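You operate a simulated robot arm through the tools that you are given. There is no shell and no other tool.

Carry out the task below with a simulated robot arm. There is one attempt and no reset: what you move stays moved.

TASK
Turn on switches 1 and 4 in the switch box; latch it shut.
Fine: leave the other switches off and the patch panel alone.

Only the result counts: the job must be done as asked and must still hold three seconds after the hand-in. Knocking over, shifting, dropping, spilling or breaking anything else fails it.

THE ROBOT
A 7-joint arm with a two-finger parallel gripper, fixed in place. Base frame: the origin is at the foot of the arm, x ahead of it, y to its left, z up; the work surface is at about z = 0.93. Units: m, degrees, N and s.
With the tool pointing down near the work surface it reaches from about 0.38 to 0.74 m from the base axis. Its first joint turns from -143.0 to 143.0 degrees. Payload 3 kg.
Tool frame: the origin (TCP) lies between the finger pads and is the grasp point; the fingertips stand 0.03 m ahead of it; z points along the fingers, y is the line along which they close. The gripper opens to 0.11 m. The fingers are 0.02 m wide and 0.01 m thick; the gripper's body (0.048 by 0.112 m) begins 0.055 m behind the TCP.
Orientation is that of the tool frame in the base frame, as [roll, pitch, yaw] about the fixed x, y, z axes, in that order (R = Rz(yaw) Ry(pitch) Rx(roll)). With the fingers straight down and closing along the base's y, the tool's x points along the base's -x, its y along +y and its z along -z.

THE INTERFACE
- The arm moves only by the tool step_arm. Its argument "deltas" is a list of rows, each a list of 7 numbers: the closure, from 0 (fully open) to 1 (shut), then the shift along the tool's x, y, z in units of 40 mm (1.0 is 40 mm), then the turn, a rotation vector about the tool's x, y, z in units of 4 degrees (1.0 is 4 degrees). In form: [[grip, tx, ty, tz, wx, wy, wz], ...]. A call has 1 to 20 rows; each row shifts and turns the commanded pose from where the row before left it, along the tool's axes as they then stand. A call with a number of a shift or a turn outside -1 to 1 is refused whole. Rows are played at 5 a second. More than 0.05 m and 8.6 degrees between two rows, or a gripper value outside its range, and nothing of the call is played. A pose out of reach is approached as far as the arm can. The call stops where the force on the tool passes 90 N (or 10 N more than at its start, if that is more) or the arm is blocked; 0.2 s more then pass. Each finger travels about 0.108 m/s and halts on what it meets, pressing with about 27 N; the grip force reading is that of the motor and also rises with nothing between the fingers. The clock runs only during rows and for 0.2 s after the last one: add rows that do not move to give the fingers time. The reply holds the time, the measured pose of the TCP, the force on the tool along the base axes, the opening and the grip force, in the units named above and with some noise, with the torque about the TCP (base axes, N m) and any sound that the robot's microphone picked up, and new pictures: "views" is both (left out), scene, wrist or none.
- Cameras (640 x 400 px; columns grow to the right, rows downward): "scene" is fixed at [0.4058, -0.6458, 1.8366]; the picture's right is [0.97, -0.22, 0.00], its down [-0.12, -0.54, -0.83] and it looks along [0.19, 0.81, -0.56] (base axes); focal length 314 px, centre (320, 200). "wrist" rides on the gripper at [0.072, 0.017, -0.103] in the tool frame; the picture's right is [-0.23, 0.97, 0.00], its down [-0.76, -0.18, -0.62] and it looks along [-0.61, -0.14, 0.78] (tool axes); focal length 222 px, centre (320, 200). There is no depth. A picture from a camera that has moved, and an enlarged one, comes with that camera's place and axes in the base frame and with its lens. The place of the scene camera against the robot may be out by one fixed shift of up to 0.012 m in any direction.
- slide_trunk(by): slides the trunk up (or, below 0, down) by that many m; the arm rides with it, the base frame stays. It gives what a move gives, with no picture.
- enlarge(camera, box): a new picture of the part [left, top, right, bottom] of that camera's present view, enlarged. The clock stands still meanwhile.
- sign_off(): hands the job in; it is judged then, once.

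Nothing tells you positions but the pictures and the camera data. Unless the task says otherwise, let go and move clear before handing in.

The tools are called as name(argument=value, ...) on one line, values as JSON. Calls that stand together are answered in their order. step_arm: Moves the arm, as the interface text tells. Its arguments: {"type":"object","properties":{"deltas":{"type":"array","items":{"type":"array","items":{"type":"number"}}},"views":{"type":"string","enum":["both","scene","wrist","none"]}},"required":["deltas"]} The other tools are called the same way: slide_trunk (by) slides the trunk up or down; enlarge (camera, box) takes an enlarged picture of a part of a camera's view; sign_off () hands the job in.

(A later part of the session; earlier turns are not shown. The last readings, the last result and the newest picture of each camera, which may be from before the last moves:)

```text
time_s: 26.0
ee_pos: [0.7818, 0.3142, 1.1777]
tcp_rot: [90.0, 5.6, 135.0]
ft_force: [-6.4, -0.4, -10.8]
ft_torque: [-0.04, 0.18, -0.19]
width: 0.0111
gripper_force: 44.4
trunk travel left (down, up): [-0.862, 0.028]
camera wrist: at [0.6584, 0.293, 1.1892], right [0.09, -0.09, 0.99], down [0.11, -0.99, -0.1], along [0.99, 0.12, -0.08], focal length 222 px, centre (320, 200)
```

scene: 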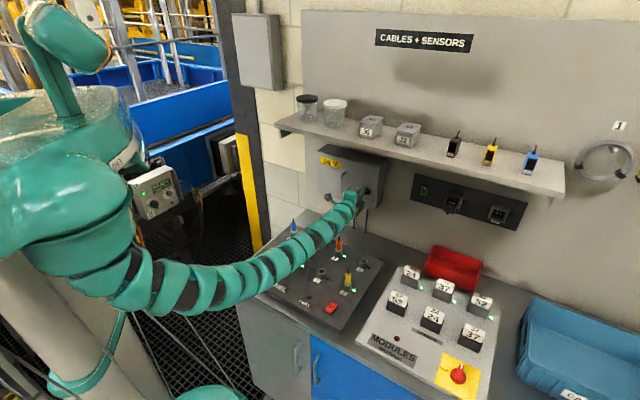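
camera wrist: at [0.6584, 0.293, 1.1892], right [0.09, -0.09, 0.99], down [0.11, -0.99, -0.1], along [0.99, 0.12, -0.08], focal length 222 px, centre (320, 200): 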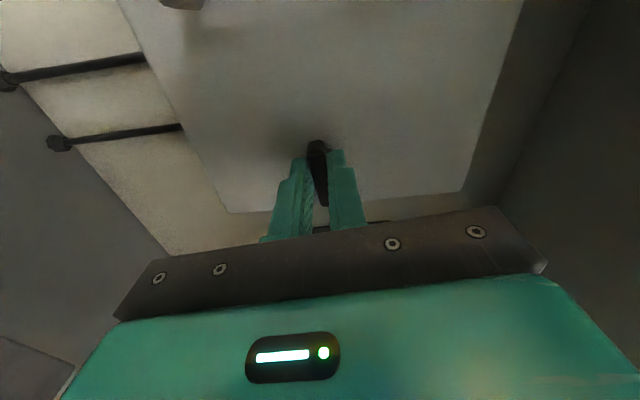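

There's little resistance (about 0.1 N m) and the bar appears to turn with the fingers. I'll continue counter-clockwise.

step_arm(deltas=[[1, 0, -0.03, 0, 0, 0, -1], [1, 0, 0, 0, 0, 0, -1], [1, 0, 0, 0, 0, 0, -1], [1, 0, 0, 0, 0, 0, -1], [1, 0, 0, 0, 0, 0, 0]], views="both")

enlarge(camera="wrist", box=[220, 60, 420, 220])

enlarge(camera="scene", box=[320, 155, 400, 225])

```text
time_s: 27.2
ee_pos: [0.7828, 0.3139, 1.1778]
tcp_rot: [90.2, 21.6, 135.0]
ft_force: [-5.3, 0.1, -9.7]
ft_torque: [-0.07, 0.18, 0.06]
width: 0.0116
gripper_force: 44.9
trunk travel left (down, up): [-0.862, 0.028]
camera wrist: at [0.6587, 0.2927, 1.1667], right [-0.1, 0.11, 0.99], down [0.11, -0.99, 0.12], along [0.99, 0.12, 0.09], focal length 222 px, centre (320, 200)
```

scene: 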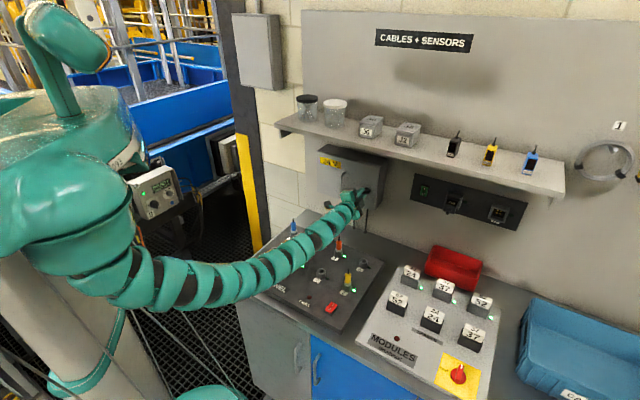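
wrist: 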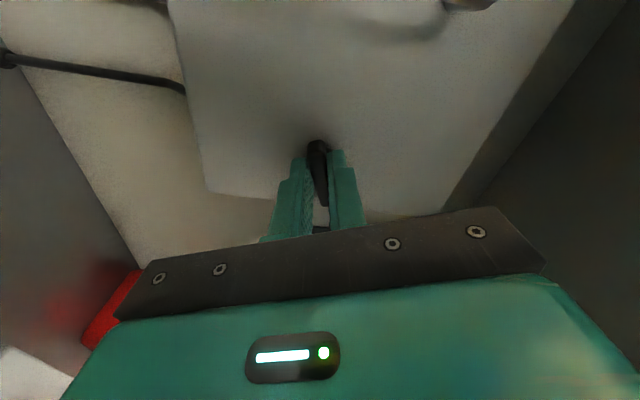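

```text
2.50 times, centred on (320, 140) of wrist
camera zoom: at [0.6587, 0.2927, 1.1667], right [-0.1, 0.11, 0.99], down [0.11, -0.99, 0.12], along [0.99, 0.12, 0.09], focal length 555 px, centre (320, 350)
```

zoom: 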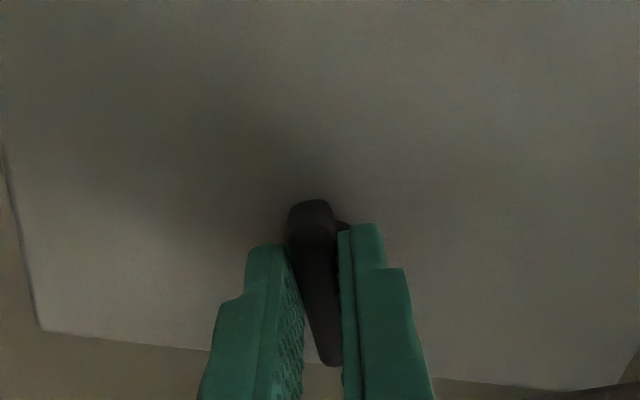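

```text
5.71 times, centred on (360, 190) of scene
camera zoom: at [0.4058, -0.6458, 1.8366], right [0.97, -0.22, 0.0], down [-0.12, -0.54, -0.83], along [0.19, 0.81, -0.56], focal length 1792 px, centre (91, 257)
```

zoom: 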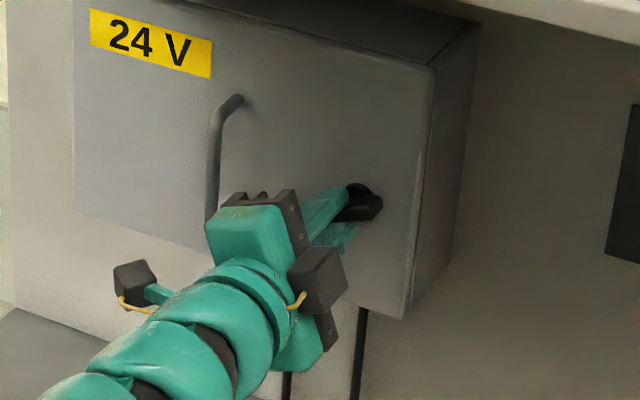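

The latch is turning counter-clockwise freely at 22°. I'll continue in stages toward vertical.

step_arm(deltas=[[1, 0, 0, 0, 0, 0, -1], [1, 0, 0, 0, 0, 0, -1], [1, 0, 0, 0, 0, 0, -1], [1, 0, 0, 0, 0, 0, -1], [1, 0, 0, 0, 0, 0, -1], [1, 0, 0, 0, 0, 0, -1], [1, 0, 0, 0, 0, 0, -1], [1, 0, 0, 0, 0, 0, -1], [1, 0, 0, 0, 0, 0, -1], [1, 0, 0, 0, 0, 0, -1], [1, 0, 0, 0, 0, 0, 0]], views="wrist")

enlarge(camera="scene", box=[320, 155, 400, 225])

```text
time_s: 29.6
ee_pos: [0.7856, 0.3128, 1.1738]
tcp_rot: [90.6, 61.5, 135.4]
ft_force: [-10.7, -14.7, -34.2]
ft_torque: [-0.53, 0.72, 0.11]
width: 0.0117
gripper_force: 45.0
trunk travel left (down, up): [-0.862, 0.028]
camera wrist: at [0.6779, 0.2735, 1.1191], right [-0.53, 0.53, 0.66], down [-0.07, -0.81, 0.59], along [0.85, 0.26, 0.46], focal length 222 px, centre (320, 200)
```

wrist: 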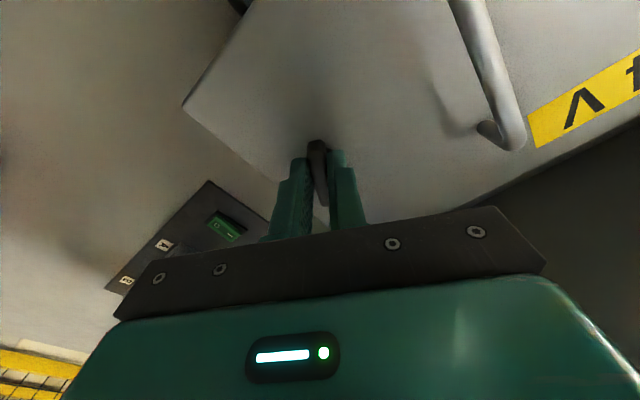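

```text
5.71 times, centred on (360, 190) of scene
camera zoom: at [0.4058, -0.6458, 1.8366], right [0.97, -0.22, 0.0], down [-0.12, -0.54, -0.83], along [0.19, 0.81, -0.56], focal length 1792 px, centre (91, 257)
```

zoom: 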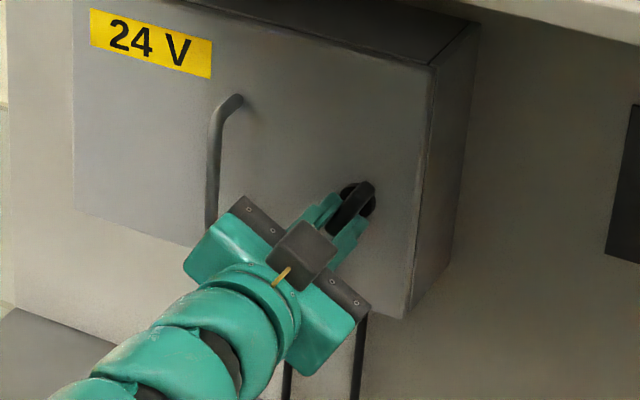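

The bar has reached about 61°, and side force is building because my grip point is a few mm left of the axis. I'll shift down and right to follow it, then finish the turn.

step_arm(deltas=[[1, 0.06, -0.09, 0, 0, 0, 0], [1, 0, -0.01, 0, 0, 0, -1], [1, 0, -0.01, 0, 0, 0, -1], [1, 0, -0.01, 0, 0, 0, -1], [1, 0, -0.01, 0, 0, 0, -1], [1, 0, 0, 0, 0, 0, 0]], views="wrist")

enlarge(camera="scene", box=[320, 155, 400, 225])

```text
time_s: 31.0
ee_pos: [0.7875, 0.3113, 1.173]
tcp_rot: [89.9, 77.6, 134.8]
ft_force: [-4.1, -6.7, -14.0]
ft_torque: [-0.18, 0.21, -0.03]
width: 0.0116
gripper_force: 44.7
trunk travel left (down, up): [-0.862, 0.028]
camera wrist: at [0.6917, 0.2601, 1.1065], right [-0.64, 0.64, 0.43], down [-0.2, -0.68, 0.71], along [0.74, 0.36, 0.56], focal length 222 px, centre (320, 200)
```

wrist: 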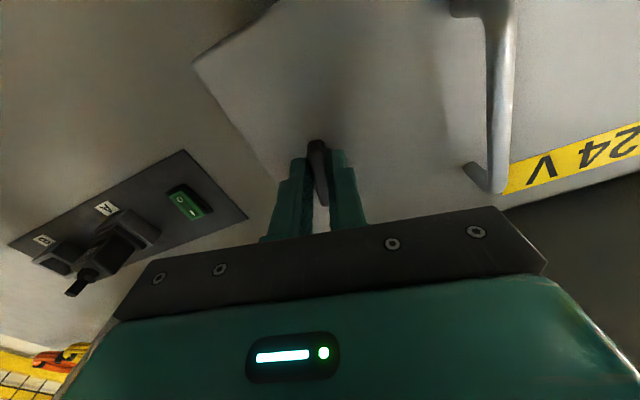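

```text
5.71 times, centred on (360, 190) of scene
camera zoom: at [0.4058, -0.6458, 1.8366], right [0.97, -0.22, 0.0], down [-0.12, -0.54, -0.83], along [0.19, 0.81, -0.56], focal length 1792 px, centre (91, 257)
```

zoom: 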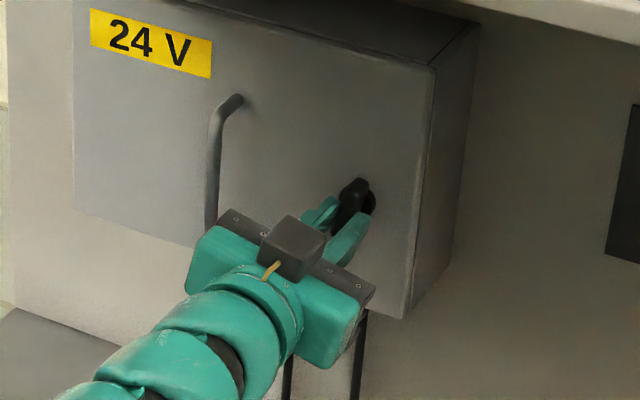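

It's at 78° with low torque and reduced side force. I'll finish to about 90° and a touch beyond to feel for the stop.

step_arm(deltas=[[1, 0.04, -0.03, 0, 0, 0, -1], [1, 0, -0.01, 0, 0, 0, -1], [1, 0, 0, 0, 0, 0, -1], [1, 0, 0, 0, 0, 0, -0.5], [1, 0, 0, 0, 0, 0, 0]], views="wrist")

enlarge(camera="scene", box=[320, 155, 400, 225])

```text
time_s: 32.2
ee_pos: [0.7883, 0.3093, 1.1737]
tcp_rot: [-84.5, 88.3, -39.5]
ft_force: [5.1, -5.2, 7.0]
ft_torque: [0.99, 0.24, -0.27]
width: 0.0118
gripper_force: 44.7
trunk travel left (down, up): [-0.862, 0.028]
camera wrist: at [0.7043, 0.2467, 1.1003], right [-0.69, 0.69, 0.2], down [-0.33, -0.55, 0.76], along [0.64, 0.46, 0.61], focal length 222 px, centre (320, 200)
```

wrist: 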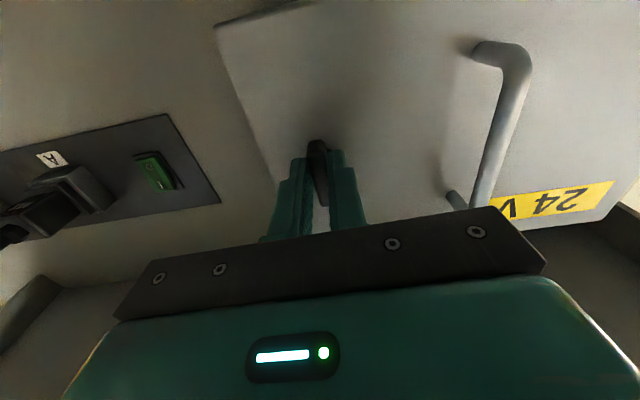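

```text
5.71 times, centred on (360, 190) of scene
camera zoom: at [0.4058, -0.6458, 1.8366], right [0.97, -0.22, 0.0], down [-0.12, -0.54, -0.83], along [0.19, 0.81, -0.56], focal length 1792 px, centre (91, 257)
```

zoom: 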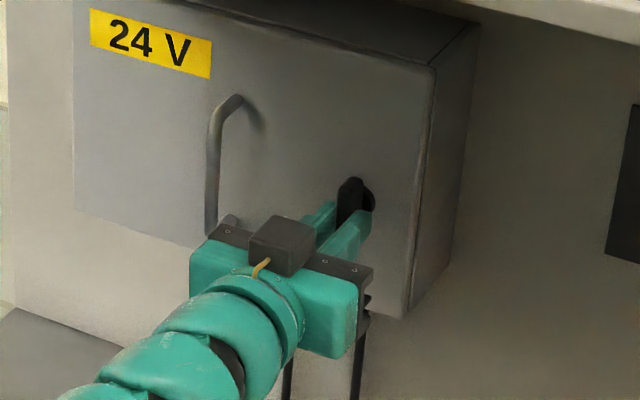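

The torque rose to 0.87 N m right at 90°, so that's the stop and the latch bar is vertical. I'll ease back, let go, and return to the handle to pull the door.

step_arm(deltas=[[1, 0, 0, 0, 0, 0, 0.4], [0.6, 0, 0, 0, 0, 0, 0], [0.5, 0, 0, 0, 0, 0, 0], [0.5, 0, 0, 0, 0, 0, 0], [0.5, 0, 0, -0.8, 0, 0, 0], [0.5, 0, 0, -0.9, 0, 0, 0], [0.5, -0.08, 0.8, -0.2, 0, 0, 0], [0.5, -0.08, 0.8, 0, 0, 0, 0], [0.5, 0, 0.85, 0, 0, 0, 0], [0.5, 0, 0, 0, 0, 0, 0]], views="both")

enlarge(camera="scene", box=[300, 145, 400, 225])

```text
time_s: 34.4
ee_pos: [0.6629, 0.3249, 1.1778]
tcp_rot: [117.7, 90.0, 162.8]
ft_force: [0.7, -0.4, -0.5]
ft_torque: [0.01, 0.01, 0.0]
width: 0.0552
gripper_force: 0.1
trunk travel left (down, up): [-0.862, 0.028]
camera wrist: at [0.5789, 0.264, 1.1054], right [-0.69, 0.69, 0.23], down [-0.31, -0.57, 0.76], along [0.65, 0.45, 0.61], focal length 222 px, centre (320, 200)
```

scene: 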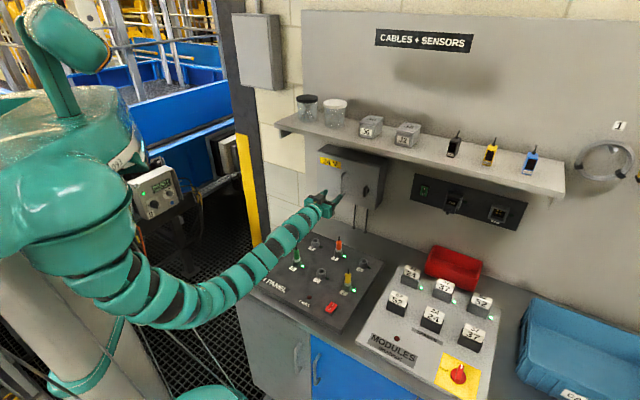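
wrist: 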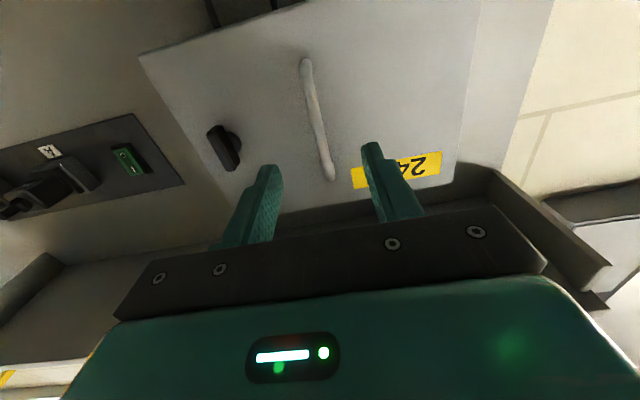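

```text
5.00 times, centred on (350, 185) of scene
camera zoom: at [0.4058, -0.6458, 1.8366], right [0.97, -0.22, 0.0], down [-0.12, -0.54, -0.83], along [0.19, 0.81, -0.56], focal length 1568 px, centre (170, 275)
```

zoom: 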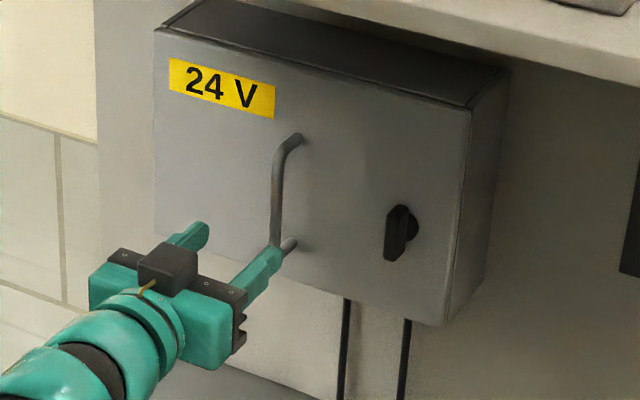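

The latch is now vertical. I'll grip the handle again and test-pull.

step_arm(deltas=[[0.5, -0.08, -0.03, 0.6, 0, 0, 0], [0.5, 0, 0, 0.6, 0, 0, 0], [0.5, 0, 0, 0.35, 0, 0, 0], [0.6, 0, 0, 0, 0, 0, 0], [0.8, 0, 0, 0, 0, 0, 0], [1, 0, 0, 0, 0, 0, 0], [1, 0, 0, 0, 0, 0, 0], [1, 0, 0, -0.1, 0, 0, 0], [1, 0, 0, -0.1, 0, 0, 0], [1, 0, 0, 0, 0, 0, 0]], views="both")

```text
time_s: 36.6
ee_pos: [0.7008, 0.3644, 1.1817]
tcp_rot: [-42.2, 90.0, 2.9]
ft_force: [-2.5, 6.9, 6.0]
ft_torque: [0.44, -0.28, 0.2]
width: 0.0095
gripper_force: 44.8
trunk travel left (down, up): [-0.862, 0.028]
camera wrist: at [0.6164, 0.303, 1.1094], right [-0.69, 0.69, 0.23], down [-0.31, -0.57, 0.76], along [0.65, 0.45, 0.61], focal length 222 px, centre (320, 200)
```

scene: 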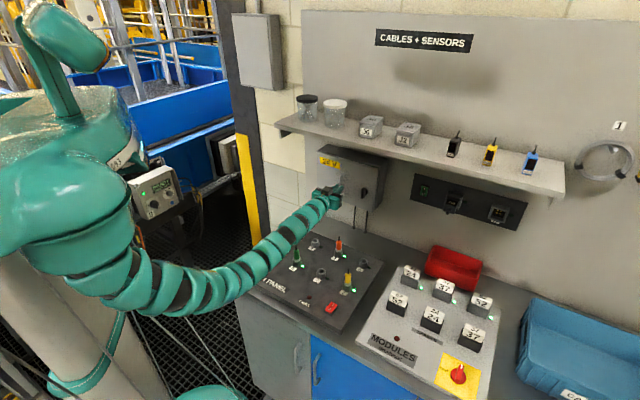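
wrist: 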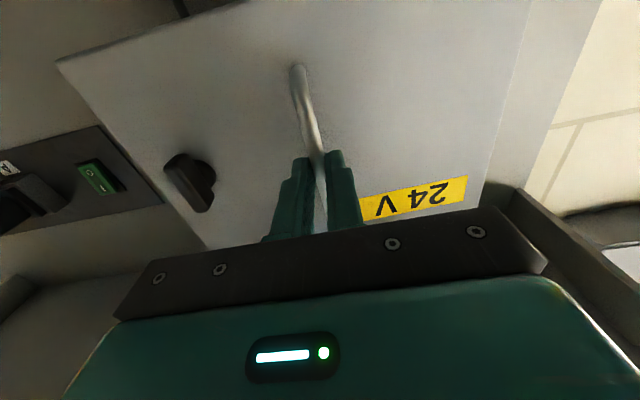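

The door gives way with only a few newtons, so it's unlatched and opening, presumably hinged at the left edge. I'll swing it along an arc about that hinge (about 0.135 m from the handle), turning the tool with it.

step_arm(deltas=[[1, 0, 0.07, -0.236, 1, 0, 0], [1, 0, 0.09, -0.236, 1, 0, 0], [1, 0, 0.096, -0.236, 1, 0, 0], [1, 0, 0.096, -0.236, 1, 0, 0], [1, 0, 0, 0, 0, 0, 0]], views="both")

```text
time_s: 37.8
ee_pos: [0.6825, 0.3595, 1.1715]
tcp_rot: [-172.6, 88.3, -135.1]
ft_force: [-7.0, 18.6, 43.4]
ft_torque: [1.13, -0.61, 0.47]
width: 0.0099
gripper_force: 44.9
out of reach, approached as far as the arm can: row 1, 2, 3, 4
trunk travel left (down, up): [-0.862, 0.028]
camera wrist: at [0.5897, 0.3083, 1.1021], right [-0.59, 0.78, 0.22], down [-0.37, -0.5, 0.78], along [0.72, 0.38, 0.58], focal length 222 px, centre (320, 200)
```

scene: 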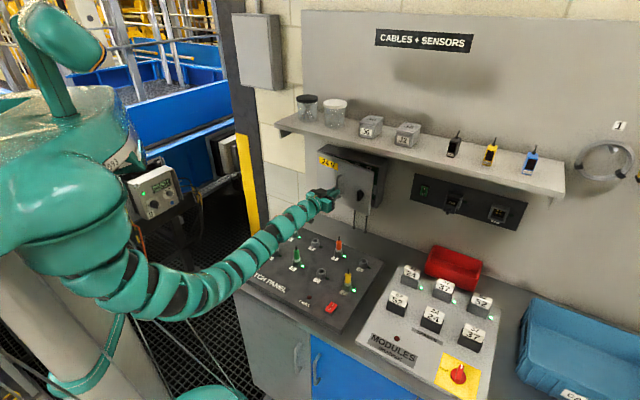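
wrist: 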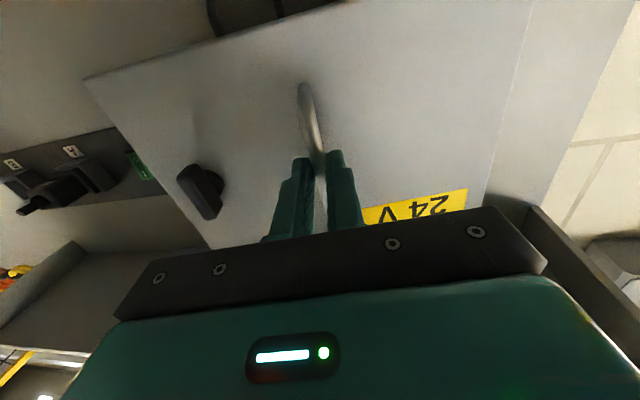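

The door is swinging, but the arm can't follow the tool rotation there and has sagged about 1 cm. The round handle can turn inside the grip, so I'll undo the tool rotation and height error, then pull along the arc at a fixed heading.

step_arm(deltas=[[1, -0.12, 0, 0, -0.9, -0.4, 0], [1, -0.1, 0, 0, -0.9, 0, 0], [1, 0, 0, 0, 0, 0, 0]], views="both")

```text
time_s: 38.6
ee_pos: [0.6909, 0.3593, 1.1481]
tcp_rot: [160.6, 87.4, -156.8]
ft_force: [4.2, -9.5, 39.2]
ft_torque: [0.17, -1.26, -0.33]
width: 0.01
gripper_force: 45.1
out of reach, approached as far as the arm can: row 1, 2
trunk travel left (down, up): [-0.862, 0.028]
camera wrist: at [0.6001, 0.3003, 1.0803], right [-0.65, 0.72, 0.24], down [-0.31, -0.54, 0.78], along [0.7, 0.44, 0.57], focal length 222 px, centre (320, 200)
```

scene: 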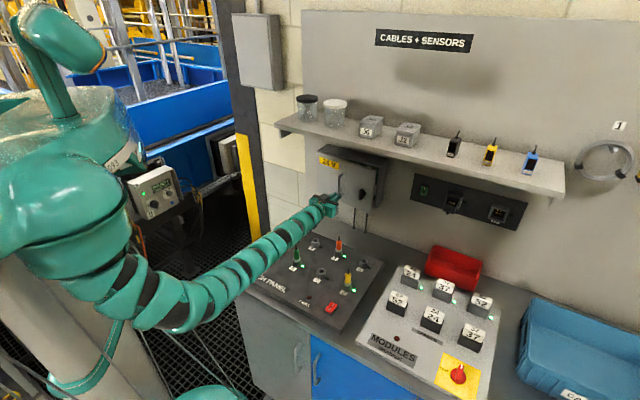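
wrist: 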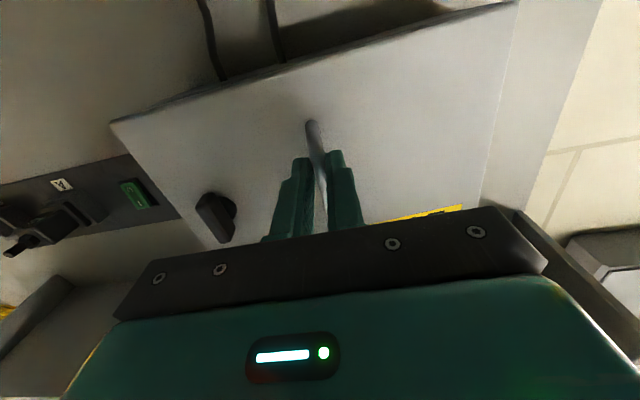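

The arm still can't hold that pose and slides down the handle, so I'll let go before it strains anything. The door is already ajar, and I'll swing it the rest of the way from its free edge at a heading the arm handles well.

step_arm(deltas=[[0.6, 0, 0, 0, 0, 0, 0], [0.5, 0, 0, 0, 0, 0, 0], [0.5, 0, 0, 0, 0, 0, 0]], views="both")

enlarge(camera="scene", box=[300, 145, 400, 225])

```text
time_s: 39.4
ee_pos: [0.6907, 0.3637, 1.1449]
tcp_rot: [160.8, 87.0, -156.4]
ft_force: [0.0, 0.7, 0.3]
ft_torque: [-0.03, -0.01, -0.01]
width: 0.0548
gripper_force: 0.1
trunk travel left (down, up): [-0.862, 0.028]
camera wrist: at [0.6008, 0.3047, 1.0773], right [-0.65, 0.72, 0.24], down [-0.3, -0.54, 0.79], along [0.7, 0.44, 0.57], focal length 222 px, centre (320, 200)
```

scene: 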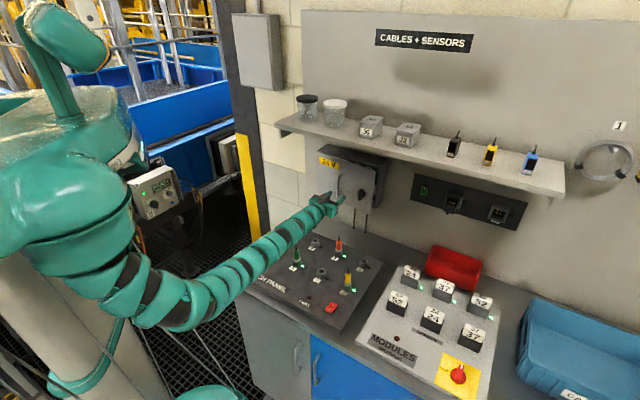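
wrist: 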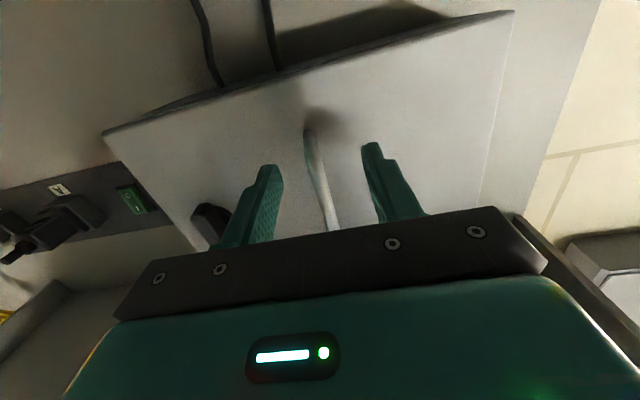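

```text
5.00 times, centred on (350, 185) of scene
camera zoom: at [0.4058, -0.6458, 1.8366], right [0.97, -0.22, 0.0], down [-0.12, -0.54, -0.83], along [0.19, 0.81, -0.56], focal length 1568 px, centre (170, 275)
```

zoom: 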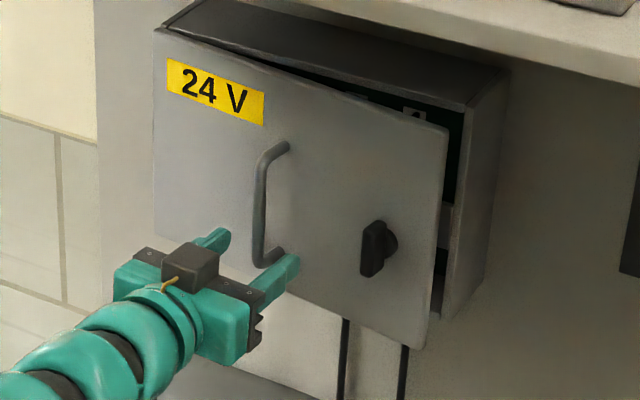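

The door stays ajar by itself, about 15–20°, with the box's interior visible behind its right edge. I'll back straight off first.

step_arm(deltas=[[0.5, 0, 0, -0.6, 0, 0, 0], [0.5, 0, 0, -0.8, 0, 0, 0], [0.5, 0, 0, -0.8, 0, 0, 0], [0.5, 0, 0, -0.4, 0, 0, 0], [0.5, 0, 0, 0, 0, 0, 0]], views="both")

```text
time_s: 40.6
ee_pos: [0.6378, 0.3143, 1.1491]
tcp_rot: [161.4, 87.1, -155.7]
ft_force: [0.2, 0.0, -0.6]
ft_torque: [0.0, -0.03, 0.0]
width: 0.0551
gripper_force: 0.3
out of reach, approached as far as the arm can: row 2, 3
trunk travel left (down, up): [-0.862, 0.028]
camera wrist: at [0.5479, 0.2553, 1.0811], right [-0.65, 0.72, 0.24], down [-0.3, -0.54, 0.79], along [0.7, 0.44, 0.57], focal length 222 px, centre (320, 200)
```

scene: 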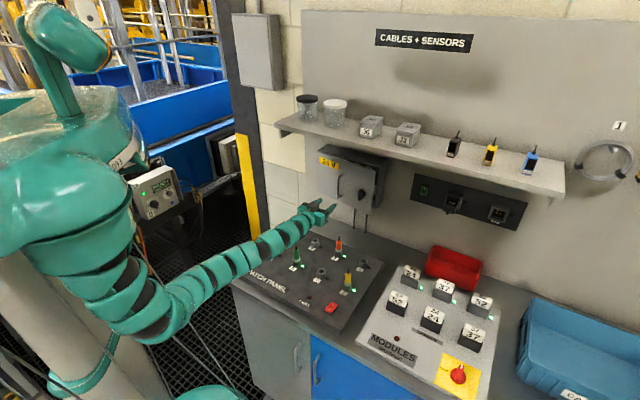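
wrist: 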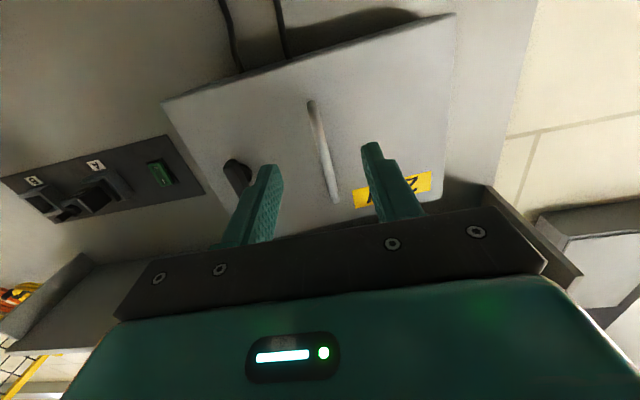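

Retreat was partly limited too, so the arm is near some joint limit in this low posture. I'll raise the hand and straighten the small tilt to recover the earlier comfortable pose.

step_arm(deltas=[[0.5, -0.5, 0, 0, 0, 0, 0], [0.5, -0.5, 0, 0, 0, 0, 0], [0.5, -0.3, 0, 0, 0, -0.4, 0], [0.5, 0, 0, 0, -0.4, -0.3, 0], [0.5, 0, 0, 0, 0, 0, 0]], views="both")

```text
time_s: 41.8
ee_pos: [0.6411, 0.3146, 1.2013]
tcp_rot: [82.9, 88.9, 127.4]
ft_force: [-0.6, -0.6, 0.4]
ft_torque: [-0.01, 0.01, -0.02]
width: 0.055
gripper_force: 0.1
trunk travel left (down, up): [-0.862, 0.028]
camera wrist: at [0.5562, 0.2557, 1.1293], right [-0.68, 0.69, 0.24], down [-0.31, -0.57, 0.76], along [0.66, 0.44, 0.61], focal length 222 px, centre (320, 200)
```

scene: 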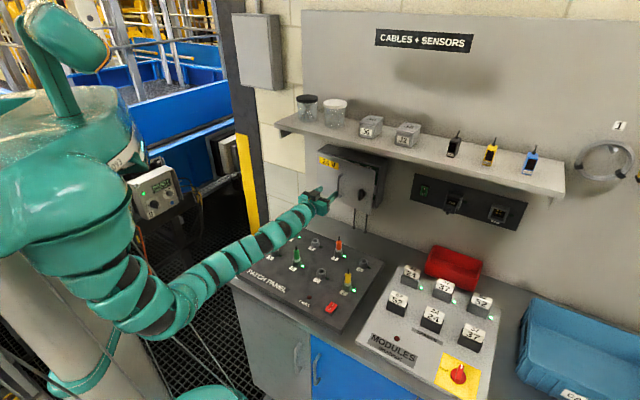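
wrist: 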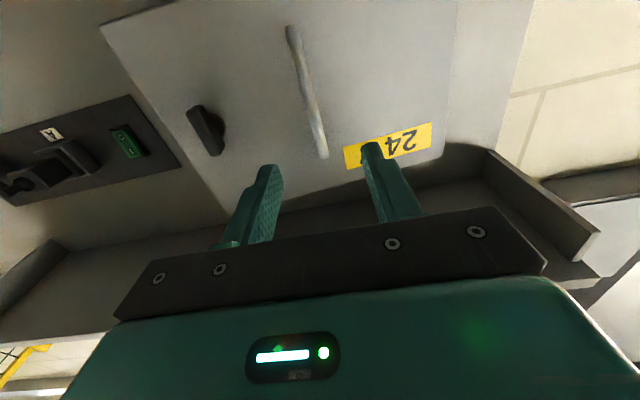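

The pose recovered at z≈1.20. Before gripping again, I'll check in free space whether the arm can follow the pulled-open path at this heading and height by moving left about 0.1 m.

step_arm(deltas=[[0.5, 0, 0.6, 0, 0, -0.25, 0], [0.5, 0, 0.8, 0, 0, 0, 0], [0.5, 0, 0.8, -0.2, 0, 0, 0], [0.5, 0, 0.3, -0.2, 0, 0, 0], [0.5, 0, 0, 0, 0, 0, 0]], views="both")

```text
time_s: 43.0
ee_pos: [0.5606, 0.3767, 1.2021]
tcp_rot: [40.7, 88.5, 85.2]
ft_force: [-0.8, 0.9, -0.1]
ft_torque: [0.0, 0.01, 0.02]
width: 0.0551
gripper_force: 0.1
trunk travel left (down, up): [-0.862, 0.028]
camera wrist: at [0.4747, 0.3179, 1.1285], right [-0.68, 0.69, 0.24], down [-0.32, -0.58, 0.75], along [0.66, 0.43, 0.62], focal length 222 px, centre (320, 200)
```

scene: 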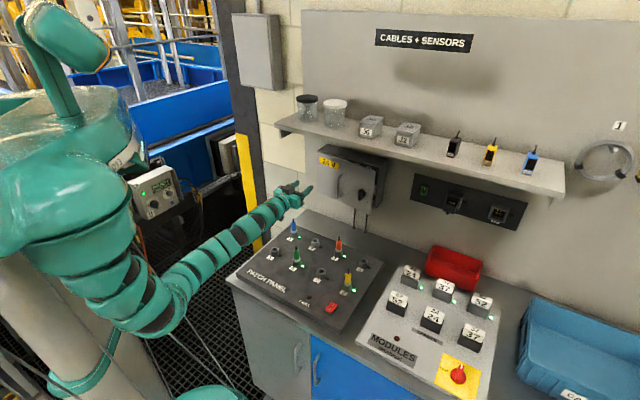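
wrist: 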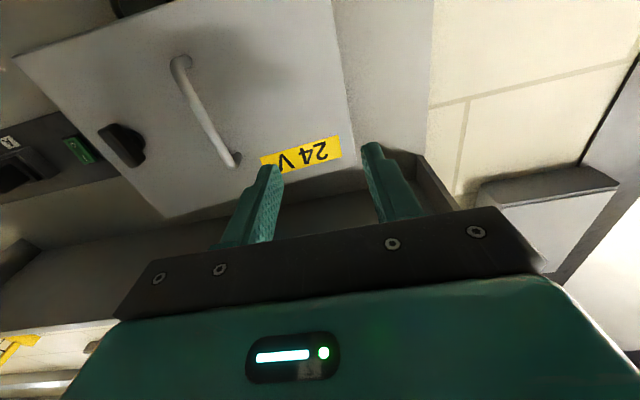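

That path is fully reachable at z≈1.20. I'll go back to the handle, grip it at z≈1.205, and pull along the arc with the heading fixed.

step_arm(deltas=[[0.5, 0, -0.8, 0, 0, 0, 0], [0.5, 0, -0.9, 0, 0, 0, 0], [0.5, -0.08, -0.9, 0.3, 0, 0, 0], [0.5, 0, 0, 0.5, 0, 0, 0], [0.5, 0, 0, 0.5, 0, 0, 0], [0.5, 0, 0, 0.4, 0, 0, 0], [0.5, 0, 0, 0, 0, 0, 0]], views="both")

enlarge(camera="wrist", box=[200, 40, 440, 220])

enlarge(camera="scene", box=[300, 145, 400, 225])

```text
time_s: 44.6
ee_pos: [0.6816, 0.3485, 1.2069]
tcp_rot: [40.9, 88.5, 85.4]
ft_force: [-0.2, 0.6, -0.1]
ft_torque: [0.0, 0.02, -0.01]
width: 0.0549
gripper_force: 0.2
trunk travel left (down, up): [-0.862, 0.028]
camera wrist: at [0.5961, 0.2902, 1.1326], right [-0.68, 0.69, 0.24], down [-0.32, -0.58, 0.75], along [0.66, 0.43, 0.62], focal length 222 px, centre (320, 200)
```

scene: 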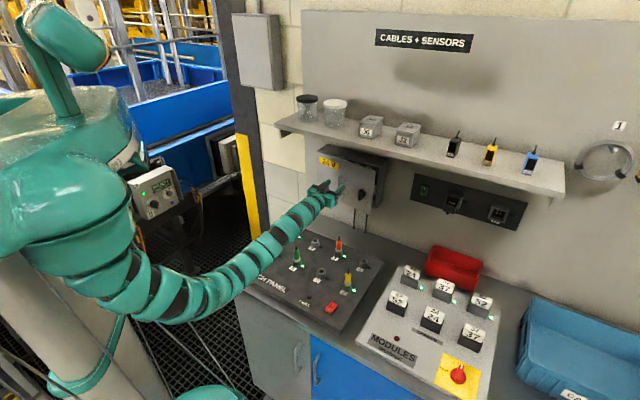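
wrist: 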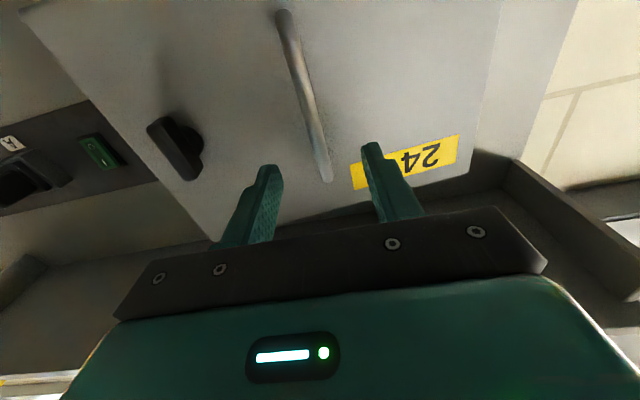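

```text
2.22 times, centred on (320, 130) of wrist
camera zoom: at [0.5961, 0.2902, 1.1326], right [-0.68, 0.69, 0.24], down [-0.32, -0.58, 0.75], along [0.66, 0.43, 0.62], focal length 494 px, centre (320, 356)
```

zoom: 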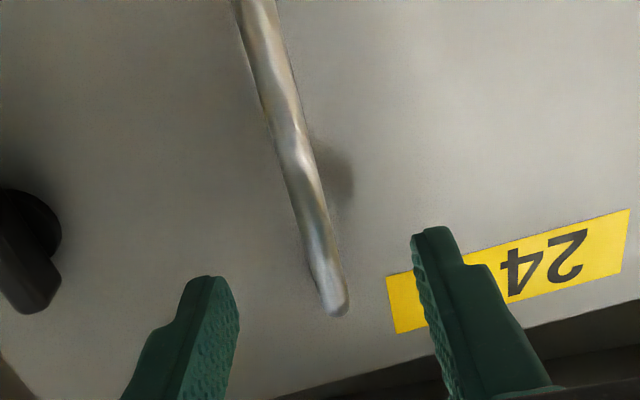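

```text
5.00 times, centred on (350, 185) of scene
camera zoom: at [0.4058, -0.6458, 1.8366], right [0.97, -0.22, 0.0], down [-0.12, -0.54, -0.83], along [0.19, 0.81, -0.56], focal length 1568 px, centre (170, 275)
```

zoom: 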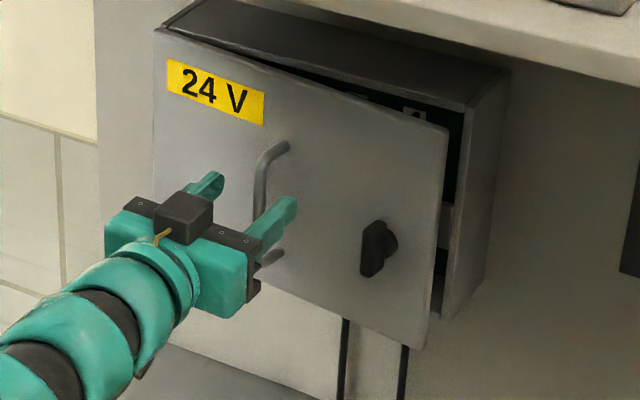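

The bar lies between the fingertips, with its upper bend at z≈1.222. I'll lower 5 mm, advance 18 mm, close, and start the pull along the arc.

step_arm(deltas=[[0.5, 0.12, 0.02, 0.25, 0, 0, 0], [0.5, 0, 0, 0.2, 0, 0, 0], [0.6, 0, 0, 0, 0, 0, 0], [0.8, 0, 0, 0, 0, 0, 0], [1, 0, 0, 0, 0, 0, 0], [1, 0, 0, 0, 0, 0, 0], [1, 0, 0, 0, 0, 0, 0]], views="wrist")

```text
time_s: 46.2
ee_pos: [0.6932, 0.3634, 1.2018]
tcp_rot: [39.9, 88.5, 84.3]
ft_force: [1.0, -0.3, 0.1]
ft_torque: [-0.47, -0.51, -0.03]
width: 0.0098
gripper_force: 44.6
trunk travel left (down, up): [-0.862, 0.028]
camera wrist: at [0.6083, 0.3038, 1.1278], right [-0.68, 0.69, 0.24], down [-0.32, -0.58, 0.75], along [0.66, 0.43, 0.62], focal length 222 px, centre (320, 200)
```

wrist: 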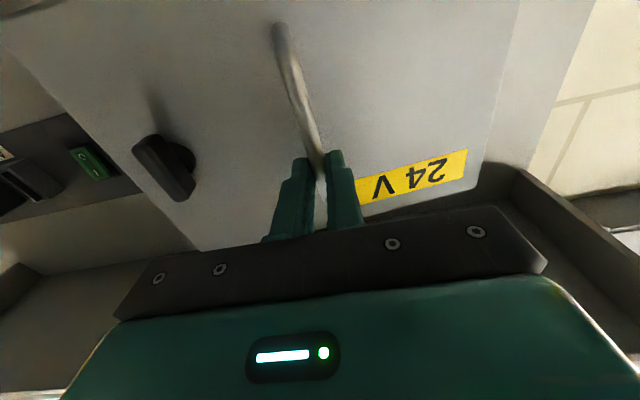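

I have the handle again. Pulling along the computed arc now, first to about 20° while checking forces.

step_arm(deltas=[[1, 0, 0.085, -0.19, 0, 0, 0], [1, 0, 0.15, -0.26, 0, 0, 0], [1, 0, 0.15, -0.26, 0, 0, 0], [1, 0, 0, 0, 0, 0, 0]], views="both")

```text
time_s: 47.2
ee_pos: [0.6625, 0.3538, 1.2015]
tcp_rot: [41.9, 88.6, 86.2]
ft_force: [1.3, -8.4, -0.3]
ft_torque: [-0.39, -0.41, -0.13]
width: 0.0097
gripper_force: 44.9
trunk travel left (down, up): [-0.862, 0.028]
camera wrist: at [0.5775, 0.2948, 1.1278], right [-0.68, 0.69, 0.24], down [-0.32, -0.58, 0.75], along [0.66, 0.43, 0.62], focal length 222 px, centre (320, 200)
```

scene: 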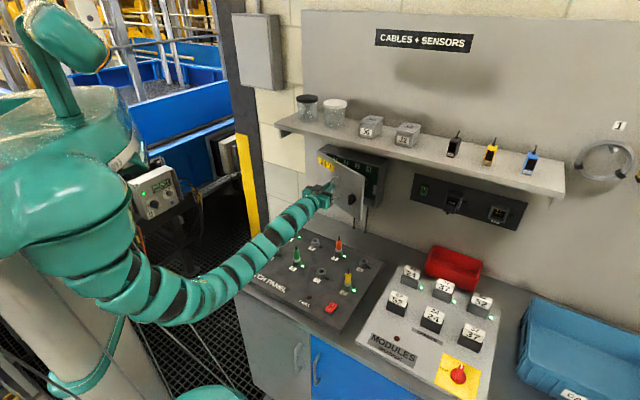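
wrist: 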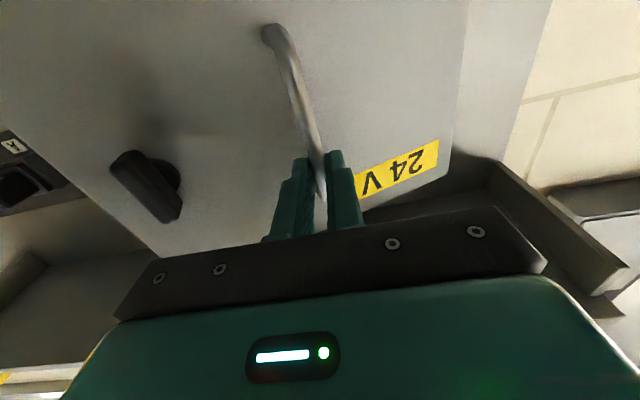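

The door is opening smoothly with small forces, and the row of switches inside is coming into view. I'll continue to about 40°.

step_arm(deltas=[[1, 0, 0.16, -0.24, 0, 0, 0], [1, 0, 0.19, -0.23, 0, 0, 0], [1, 0, 0.22, -0.2, 0, 0, 0], [1, 0, 0.23, -0.19, 0, 0, 0], [1, 0, 0, 0, 0, 0, 0]], views="both")

```text
time_s: 48.4
ee_pos: [0.6145, 0.3527, 1.2024]
tcp_rot: [40.1, 88.5, 84.5]
ft_force: [-0.8, -2.2, 4.6]
ft_torque: [-0.35, -0.1, 0.11]
width: 0.0095
gripper_force: 44.1
trunk travel left (down, up): [-0.862, 0.028]
camera wrist: at [0.5298, 0.2945, 1.1277], right [-0.68, 0.69, 0.24], down [-0.32, -0.58, 0.75], along [0.66, 0.43, 0.62], focal length 222 px, centre (320, 200)
```

scene: 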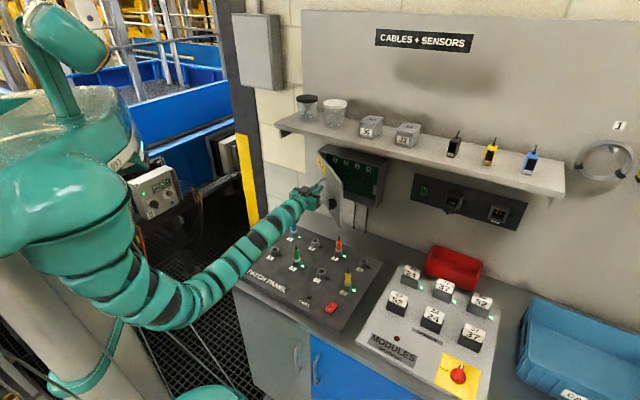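
wrist: 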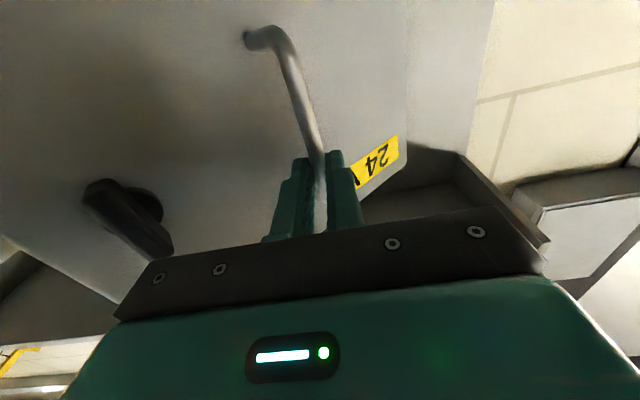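

It's at about 40° with low force. I'll go to about 50°, stopping before the latch knob meets the gripper body, then let go.

step_arm(deltas=[[1, 0, 0.25, -0.155, 0, 0, 0], [1, 0, 0.25, -0.145, 0, 0, 0], [1, 0, 0, 0, 0, 0, 0], [0.7, 0, 0, 0, 0, 0, 0], [0.6, 0, 0, 0, 0, 0, 0], [0.6, 0, 0, 0, 0, 0, 0]], views="both")

enlarge(camera="scene", box=[290, 130, 400, 230])

```text
time_s: 49.8
ee_pos: [0.594, 0.3585, 1.2008]
tcp_rot: [41.4, 88.5, 85.8]
ft_force: [-0.3, 0.7, -0.1]
ft_torque: [0.04, -0.03, 0.03]
width: 0.0442
gripper_force: 0.0
trunk travel left (down, up): [-0.862, 0.028]
camera wrist: at [0.5081, 0.2995, 1.1265], right [-0.68, 0.69, 0.24], down [-0.32, -0.58, 0.75], along [0.66, 0.43, 0.62], focal length 222 px, centre (320, 200)
```

scene: 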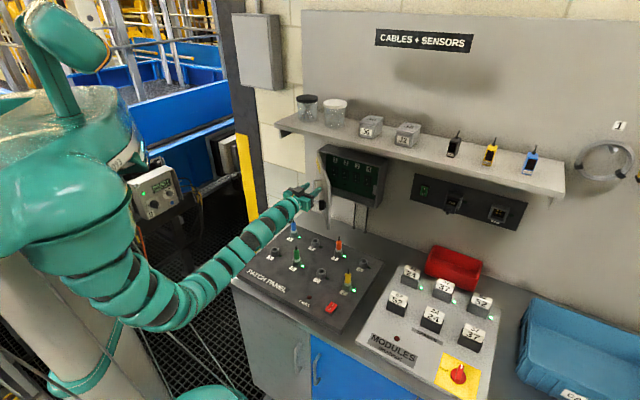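
wrist: 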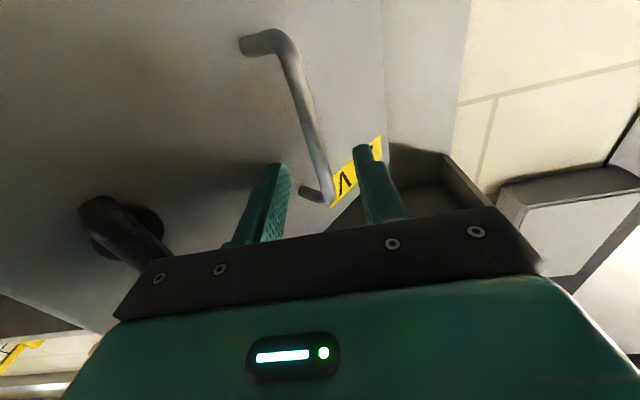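

```text
4.00 times, centred on (345, 180) of scene
camera zoom: at [0.4058, -0.6458, 1.8366], right [0.97, -0.22, 0.0], down [-0.12, -0.54, -0.83], along [0.19, 0.81, -0.56], focal length 1255 px, centre (220, 280)
```

zoom: 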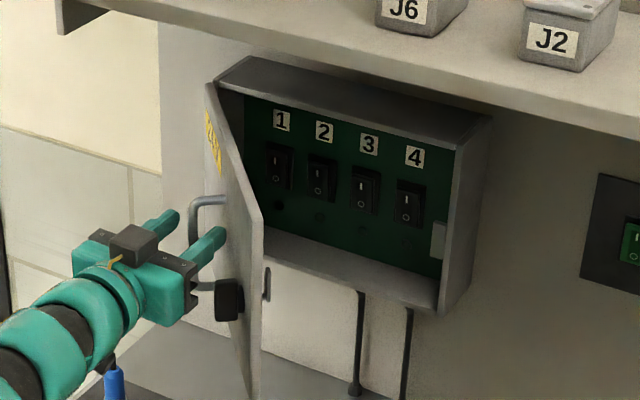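

The door is open about 60°, and inside are four rocker switches labelled 1–4, each with I at the top and O at the bottom. To turn 1 and 4 on I must press their upper halves. First I'll back the hand away from the handle.

step_arm(deltas=[[0.6, 0, 0, -0.5, 0, 0, 0], [0.6, 0, 0, -0.7, 0, 0, 0], [0.6, 0, 0, -0.7, 0, 0, 0], [0.6, 0, 0, -0.7, 0, 0, 0], [0.6, 0, 0, -0.7, 0, 0, 0], [0.6, 0, 0, 0, 0, 0, 0]], views="both")

```text
time_s: 51.2
ee_pos: [0.5003, 0.2672, 1.199]
tcp_rot: [42.6, 88.4, 87.1]
ft_force: [-0.3, -0.8, 0.8]
ft_torque: [0.0, -0.01, 0.03]
width: 0.0439
gripper_force: 0.1
trunk travel left (down, up): [-0.862, 0.028]
camera wrist: at [0.4148, 0.2078, 1.1232], right [-0.68, 0.69, 0.24], down [-0.32, -0.58, 0.75], along [0.66, 0.43, 0.62], focal length 222 px, centre (320, 200)
```

scene: 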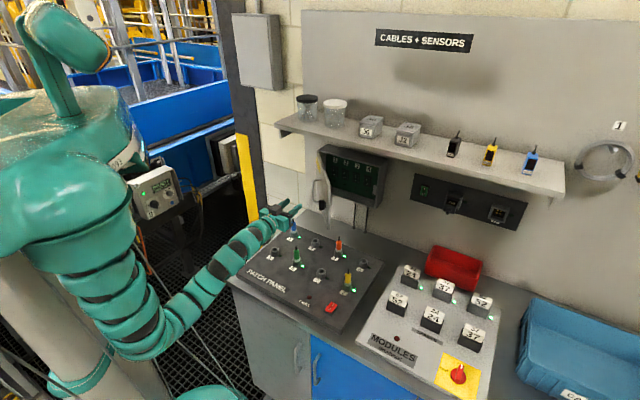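
wrist: 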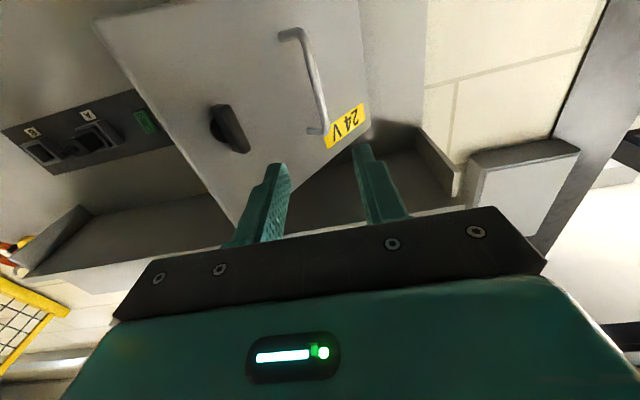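

I'm clear of the handle at n≈0.543, while the door's free edge is near n≈0.61, s≈0.285. I'll back up a bit more and pass around its edge to the right, with the fingers closed.

step_arm(deltas=[[1, 0, 0, -0.6, 0, 0, 0], [1, 0, -0.7, 0, 0, 0, 0], [1, 0, -0.9, 0, 0, 0, 0], [1, 0, -0.9, 0, 0, 0, 0], [1, 0, -0.9, 0, 0, 0, 0], [1, 0, -0.9, 0, 0, 0, 0], [1, 0, -0.9, 0, 0, 0, 0], [1, 0, 0, 0, 0, 0, 0]], views="both")

```text
time_s: 53.0
ee_pos: [0.6288, 0.1005, 1.1959]
tcp_rot: [39.4, 88.6, 83.7]
ft_force: [0.0, 0.1, 0.5]
ft_torque: [0.0, 0.0, -0.02]
width: 0.0
gripper_force: 27.4
trunk travel left (down, up): [-0.862, 0.028]
camera wrist: at [0.5441, 0.0411, 1.1221], right [-0.68, 0.69, 0.24], down [-0.32, -0.58, 0.75], along [0.66, 0.43, 0.62], focal length 222 px, centre (320, 200)
```

scene: 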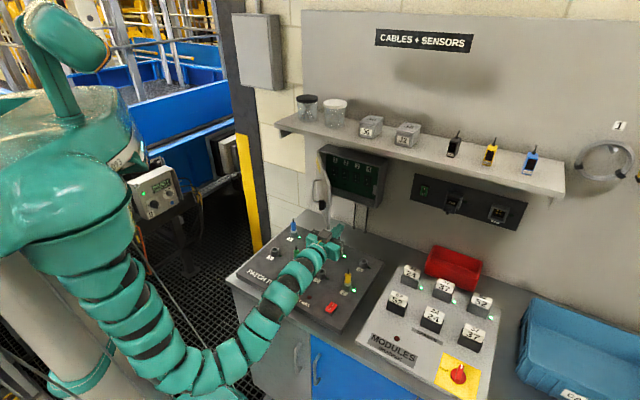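
wrist: 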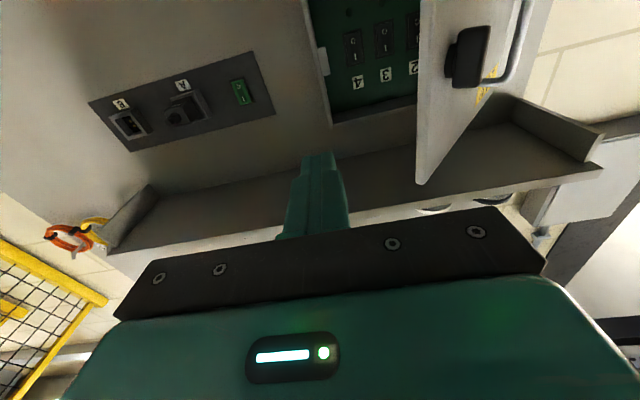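

I'm to the right of the open door, and the interior with switches 4, 3 and 2 is visible from below. I'll zoom to measure the switches.

enlarge(camera="wrist", box=[290, 0, 450, 130])

enlarge(camera="scene", box=[315, 140, 395, 210])

```text
3.08 times, centred on (370, 65) of wrist
camera zoom: at [0.5441, 0.0411, 1.1221], right [-0.68, 0.69, 0.24], down [-0.32, -0.58, 0.75], along [0.66, 0.43, 0.62], focal length 684 px, centre (166, 615)
```

zoom: 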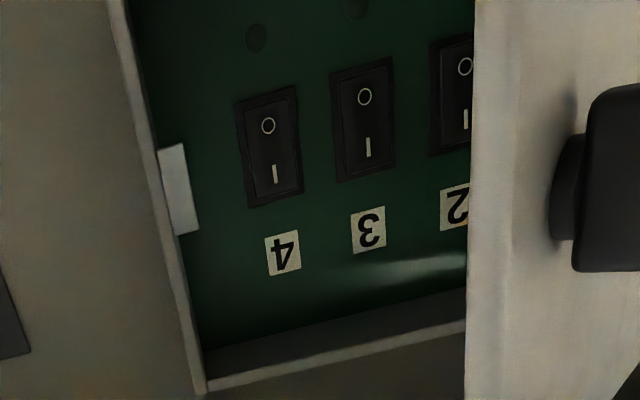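

```text
5.71 times, centred on (355, 175) of scene
camera zoom: at [0.4058, -0.6458, 1.8366], right [0.97, -0.22, 0.0], down [-0.12, -0.54, -0.83], along [0.19, 0.81, -0.56], focal length 1792 px, centre (120, 343)
```

zoom: 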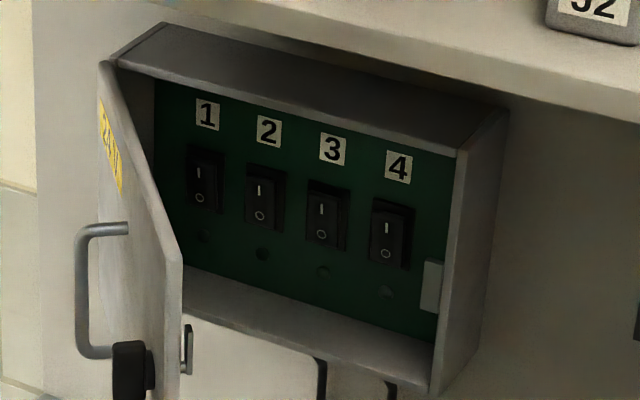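

Each rocker is about 0.034 × 0.054 m, spaced about 0.047 m, with faces near n≈0.87. Switch 4 is centred at about s=0.314, z=1.179. I'll advance a little and sweep left with the closed fingers to push the door's inner side wider open.

step_arm(deltas=[[1, 0, 0, 0.7, 0, 0, 0], [1, 0, 0, 0.7, 0, 0, 0], [1, 0, 0, 0.6, 0, 0, 0], [1, 0, 0.6, 0.1, 0, 0, 0], [1, 0, 0.7, 0, 0, 0, 0], [1, 0, 0.4, 0, 0, 0, 0], [1, 0, 0.4, 0, 0, 0, 0], [1, 0, 0, 0, 0, 0, 0]], views="both")

```text
time_s: 54.8
ee_pos: [0.6281, 0.2198, 1.1964]
tcp_rot: [42.6, 88.5, 87.1]
ft_force: [-0.1, 0.4, 0.0]
ft_torque: [-0.02, 0.02, 0.04]
width: 0.0001
gripper_force: 26.7
trunk travel left (down, up): [-0.862, 0.028]
camera wrist: at [0.5445, 0.1609, 1.1233], right [-0.68, 0.69, 0.24], down [-0.32, -0.58, 0.75], along [0.66, 0.43, 0.62], focal length 222 px, centre (320, 200)
```

scene: 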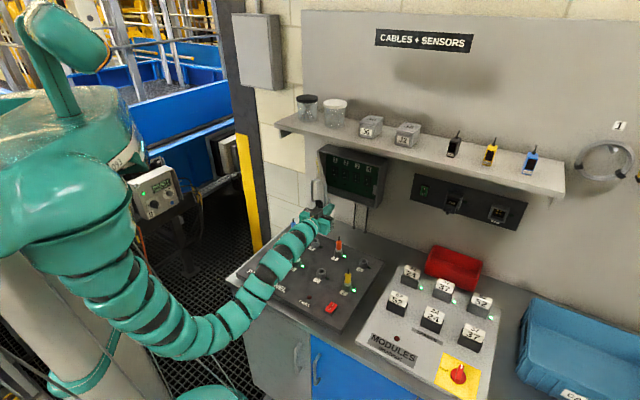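
wrist: 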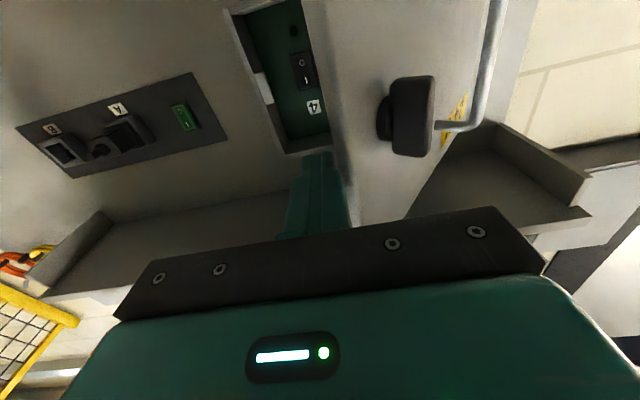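

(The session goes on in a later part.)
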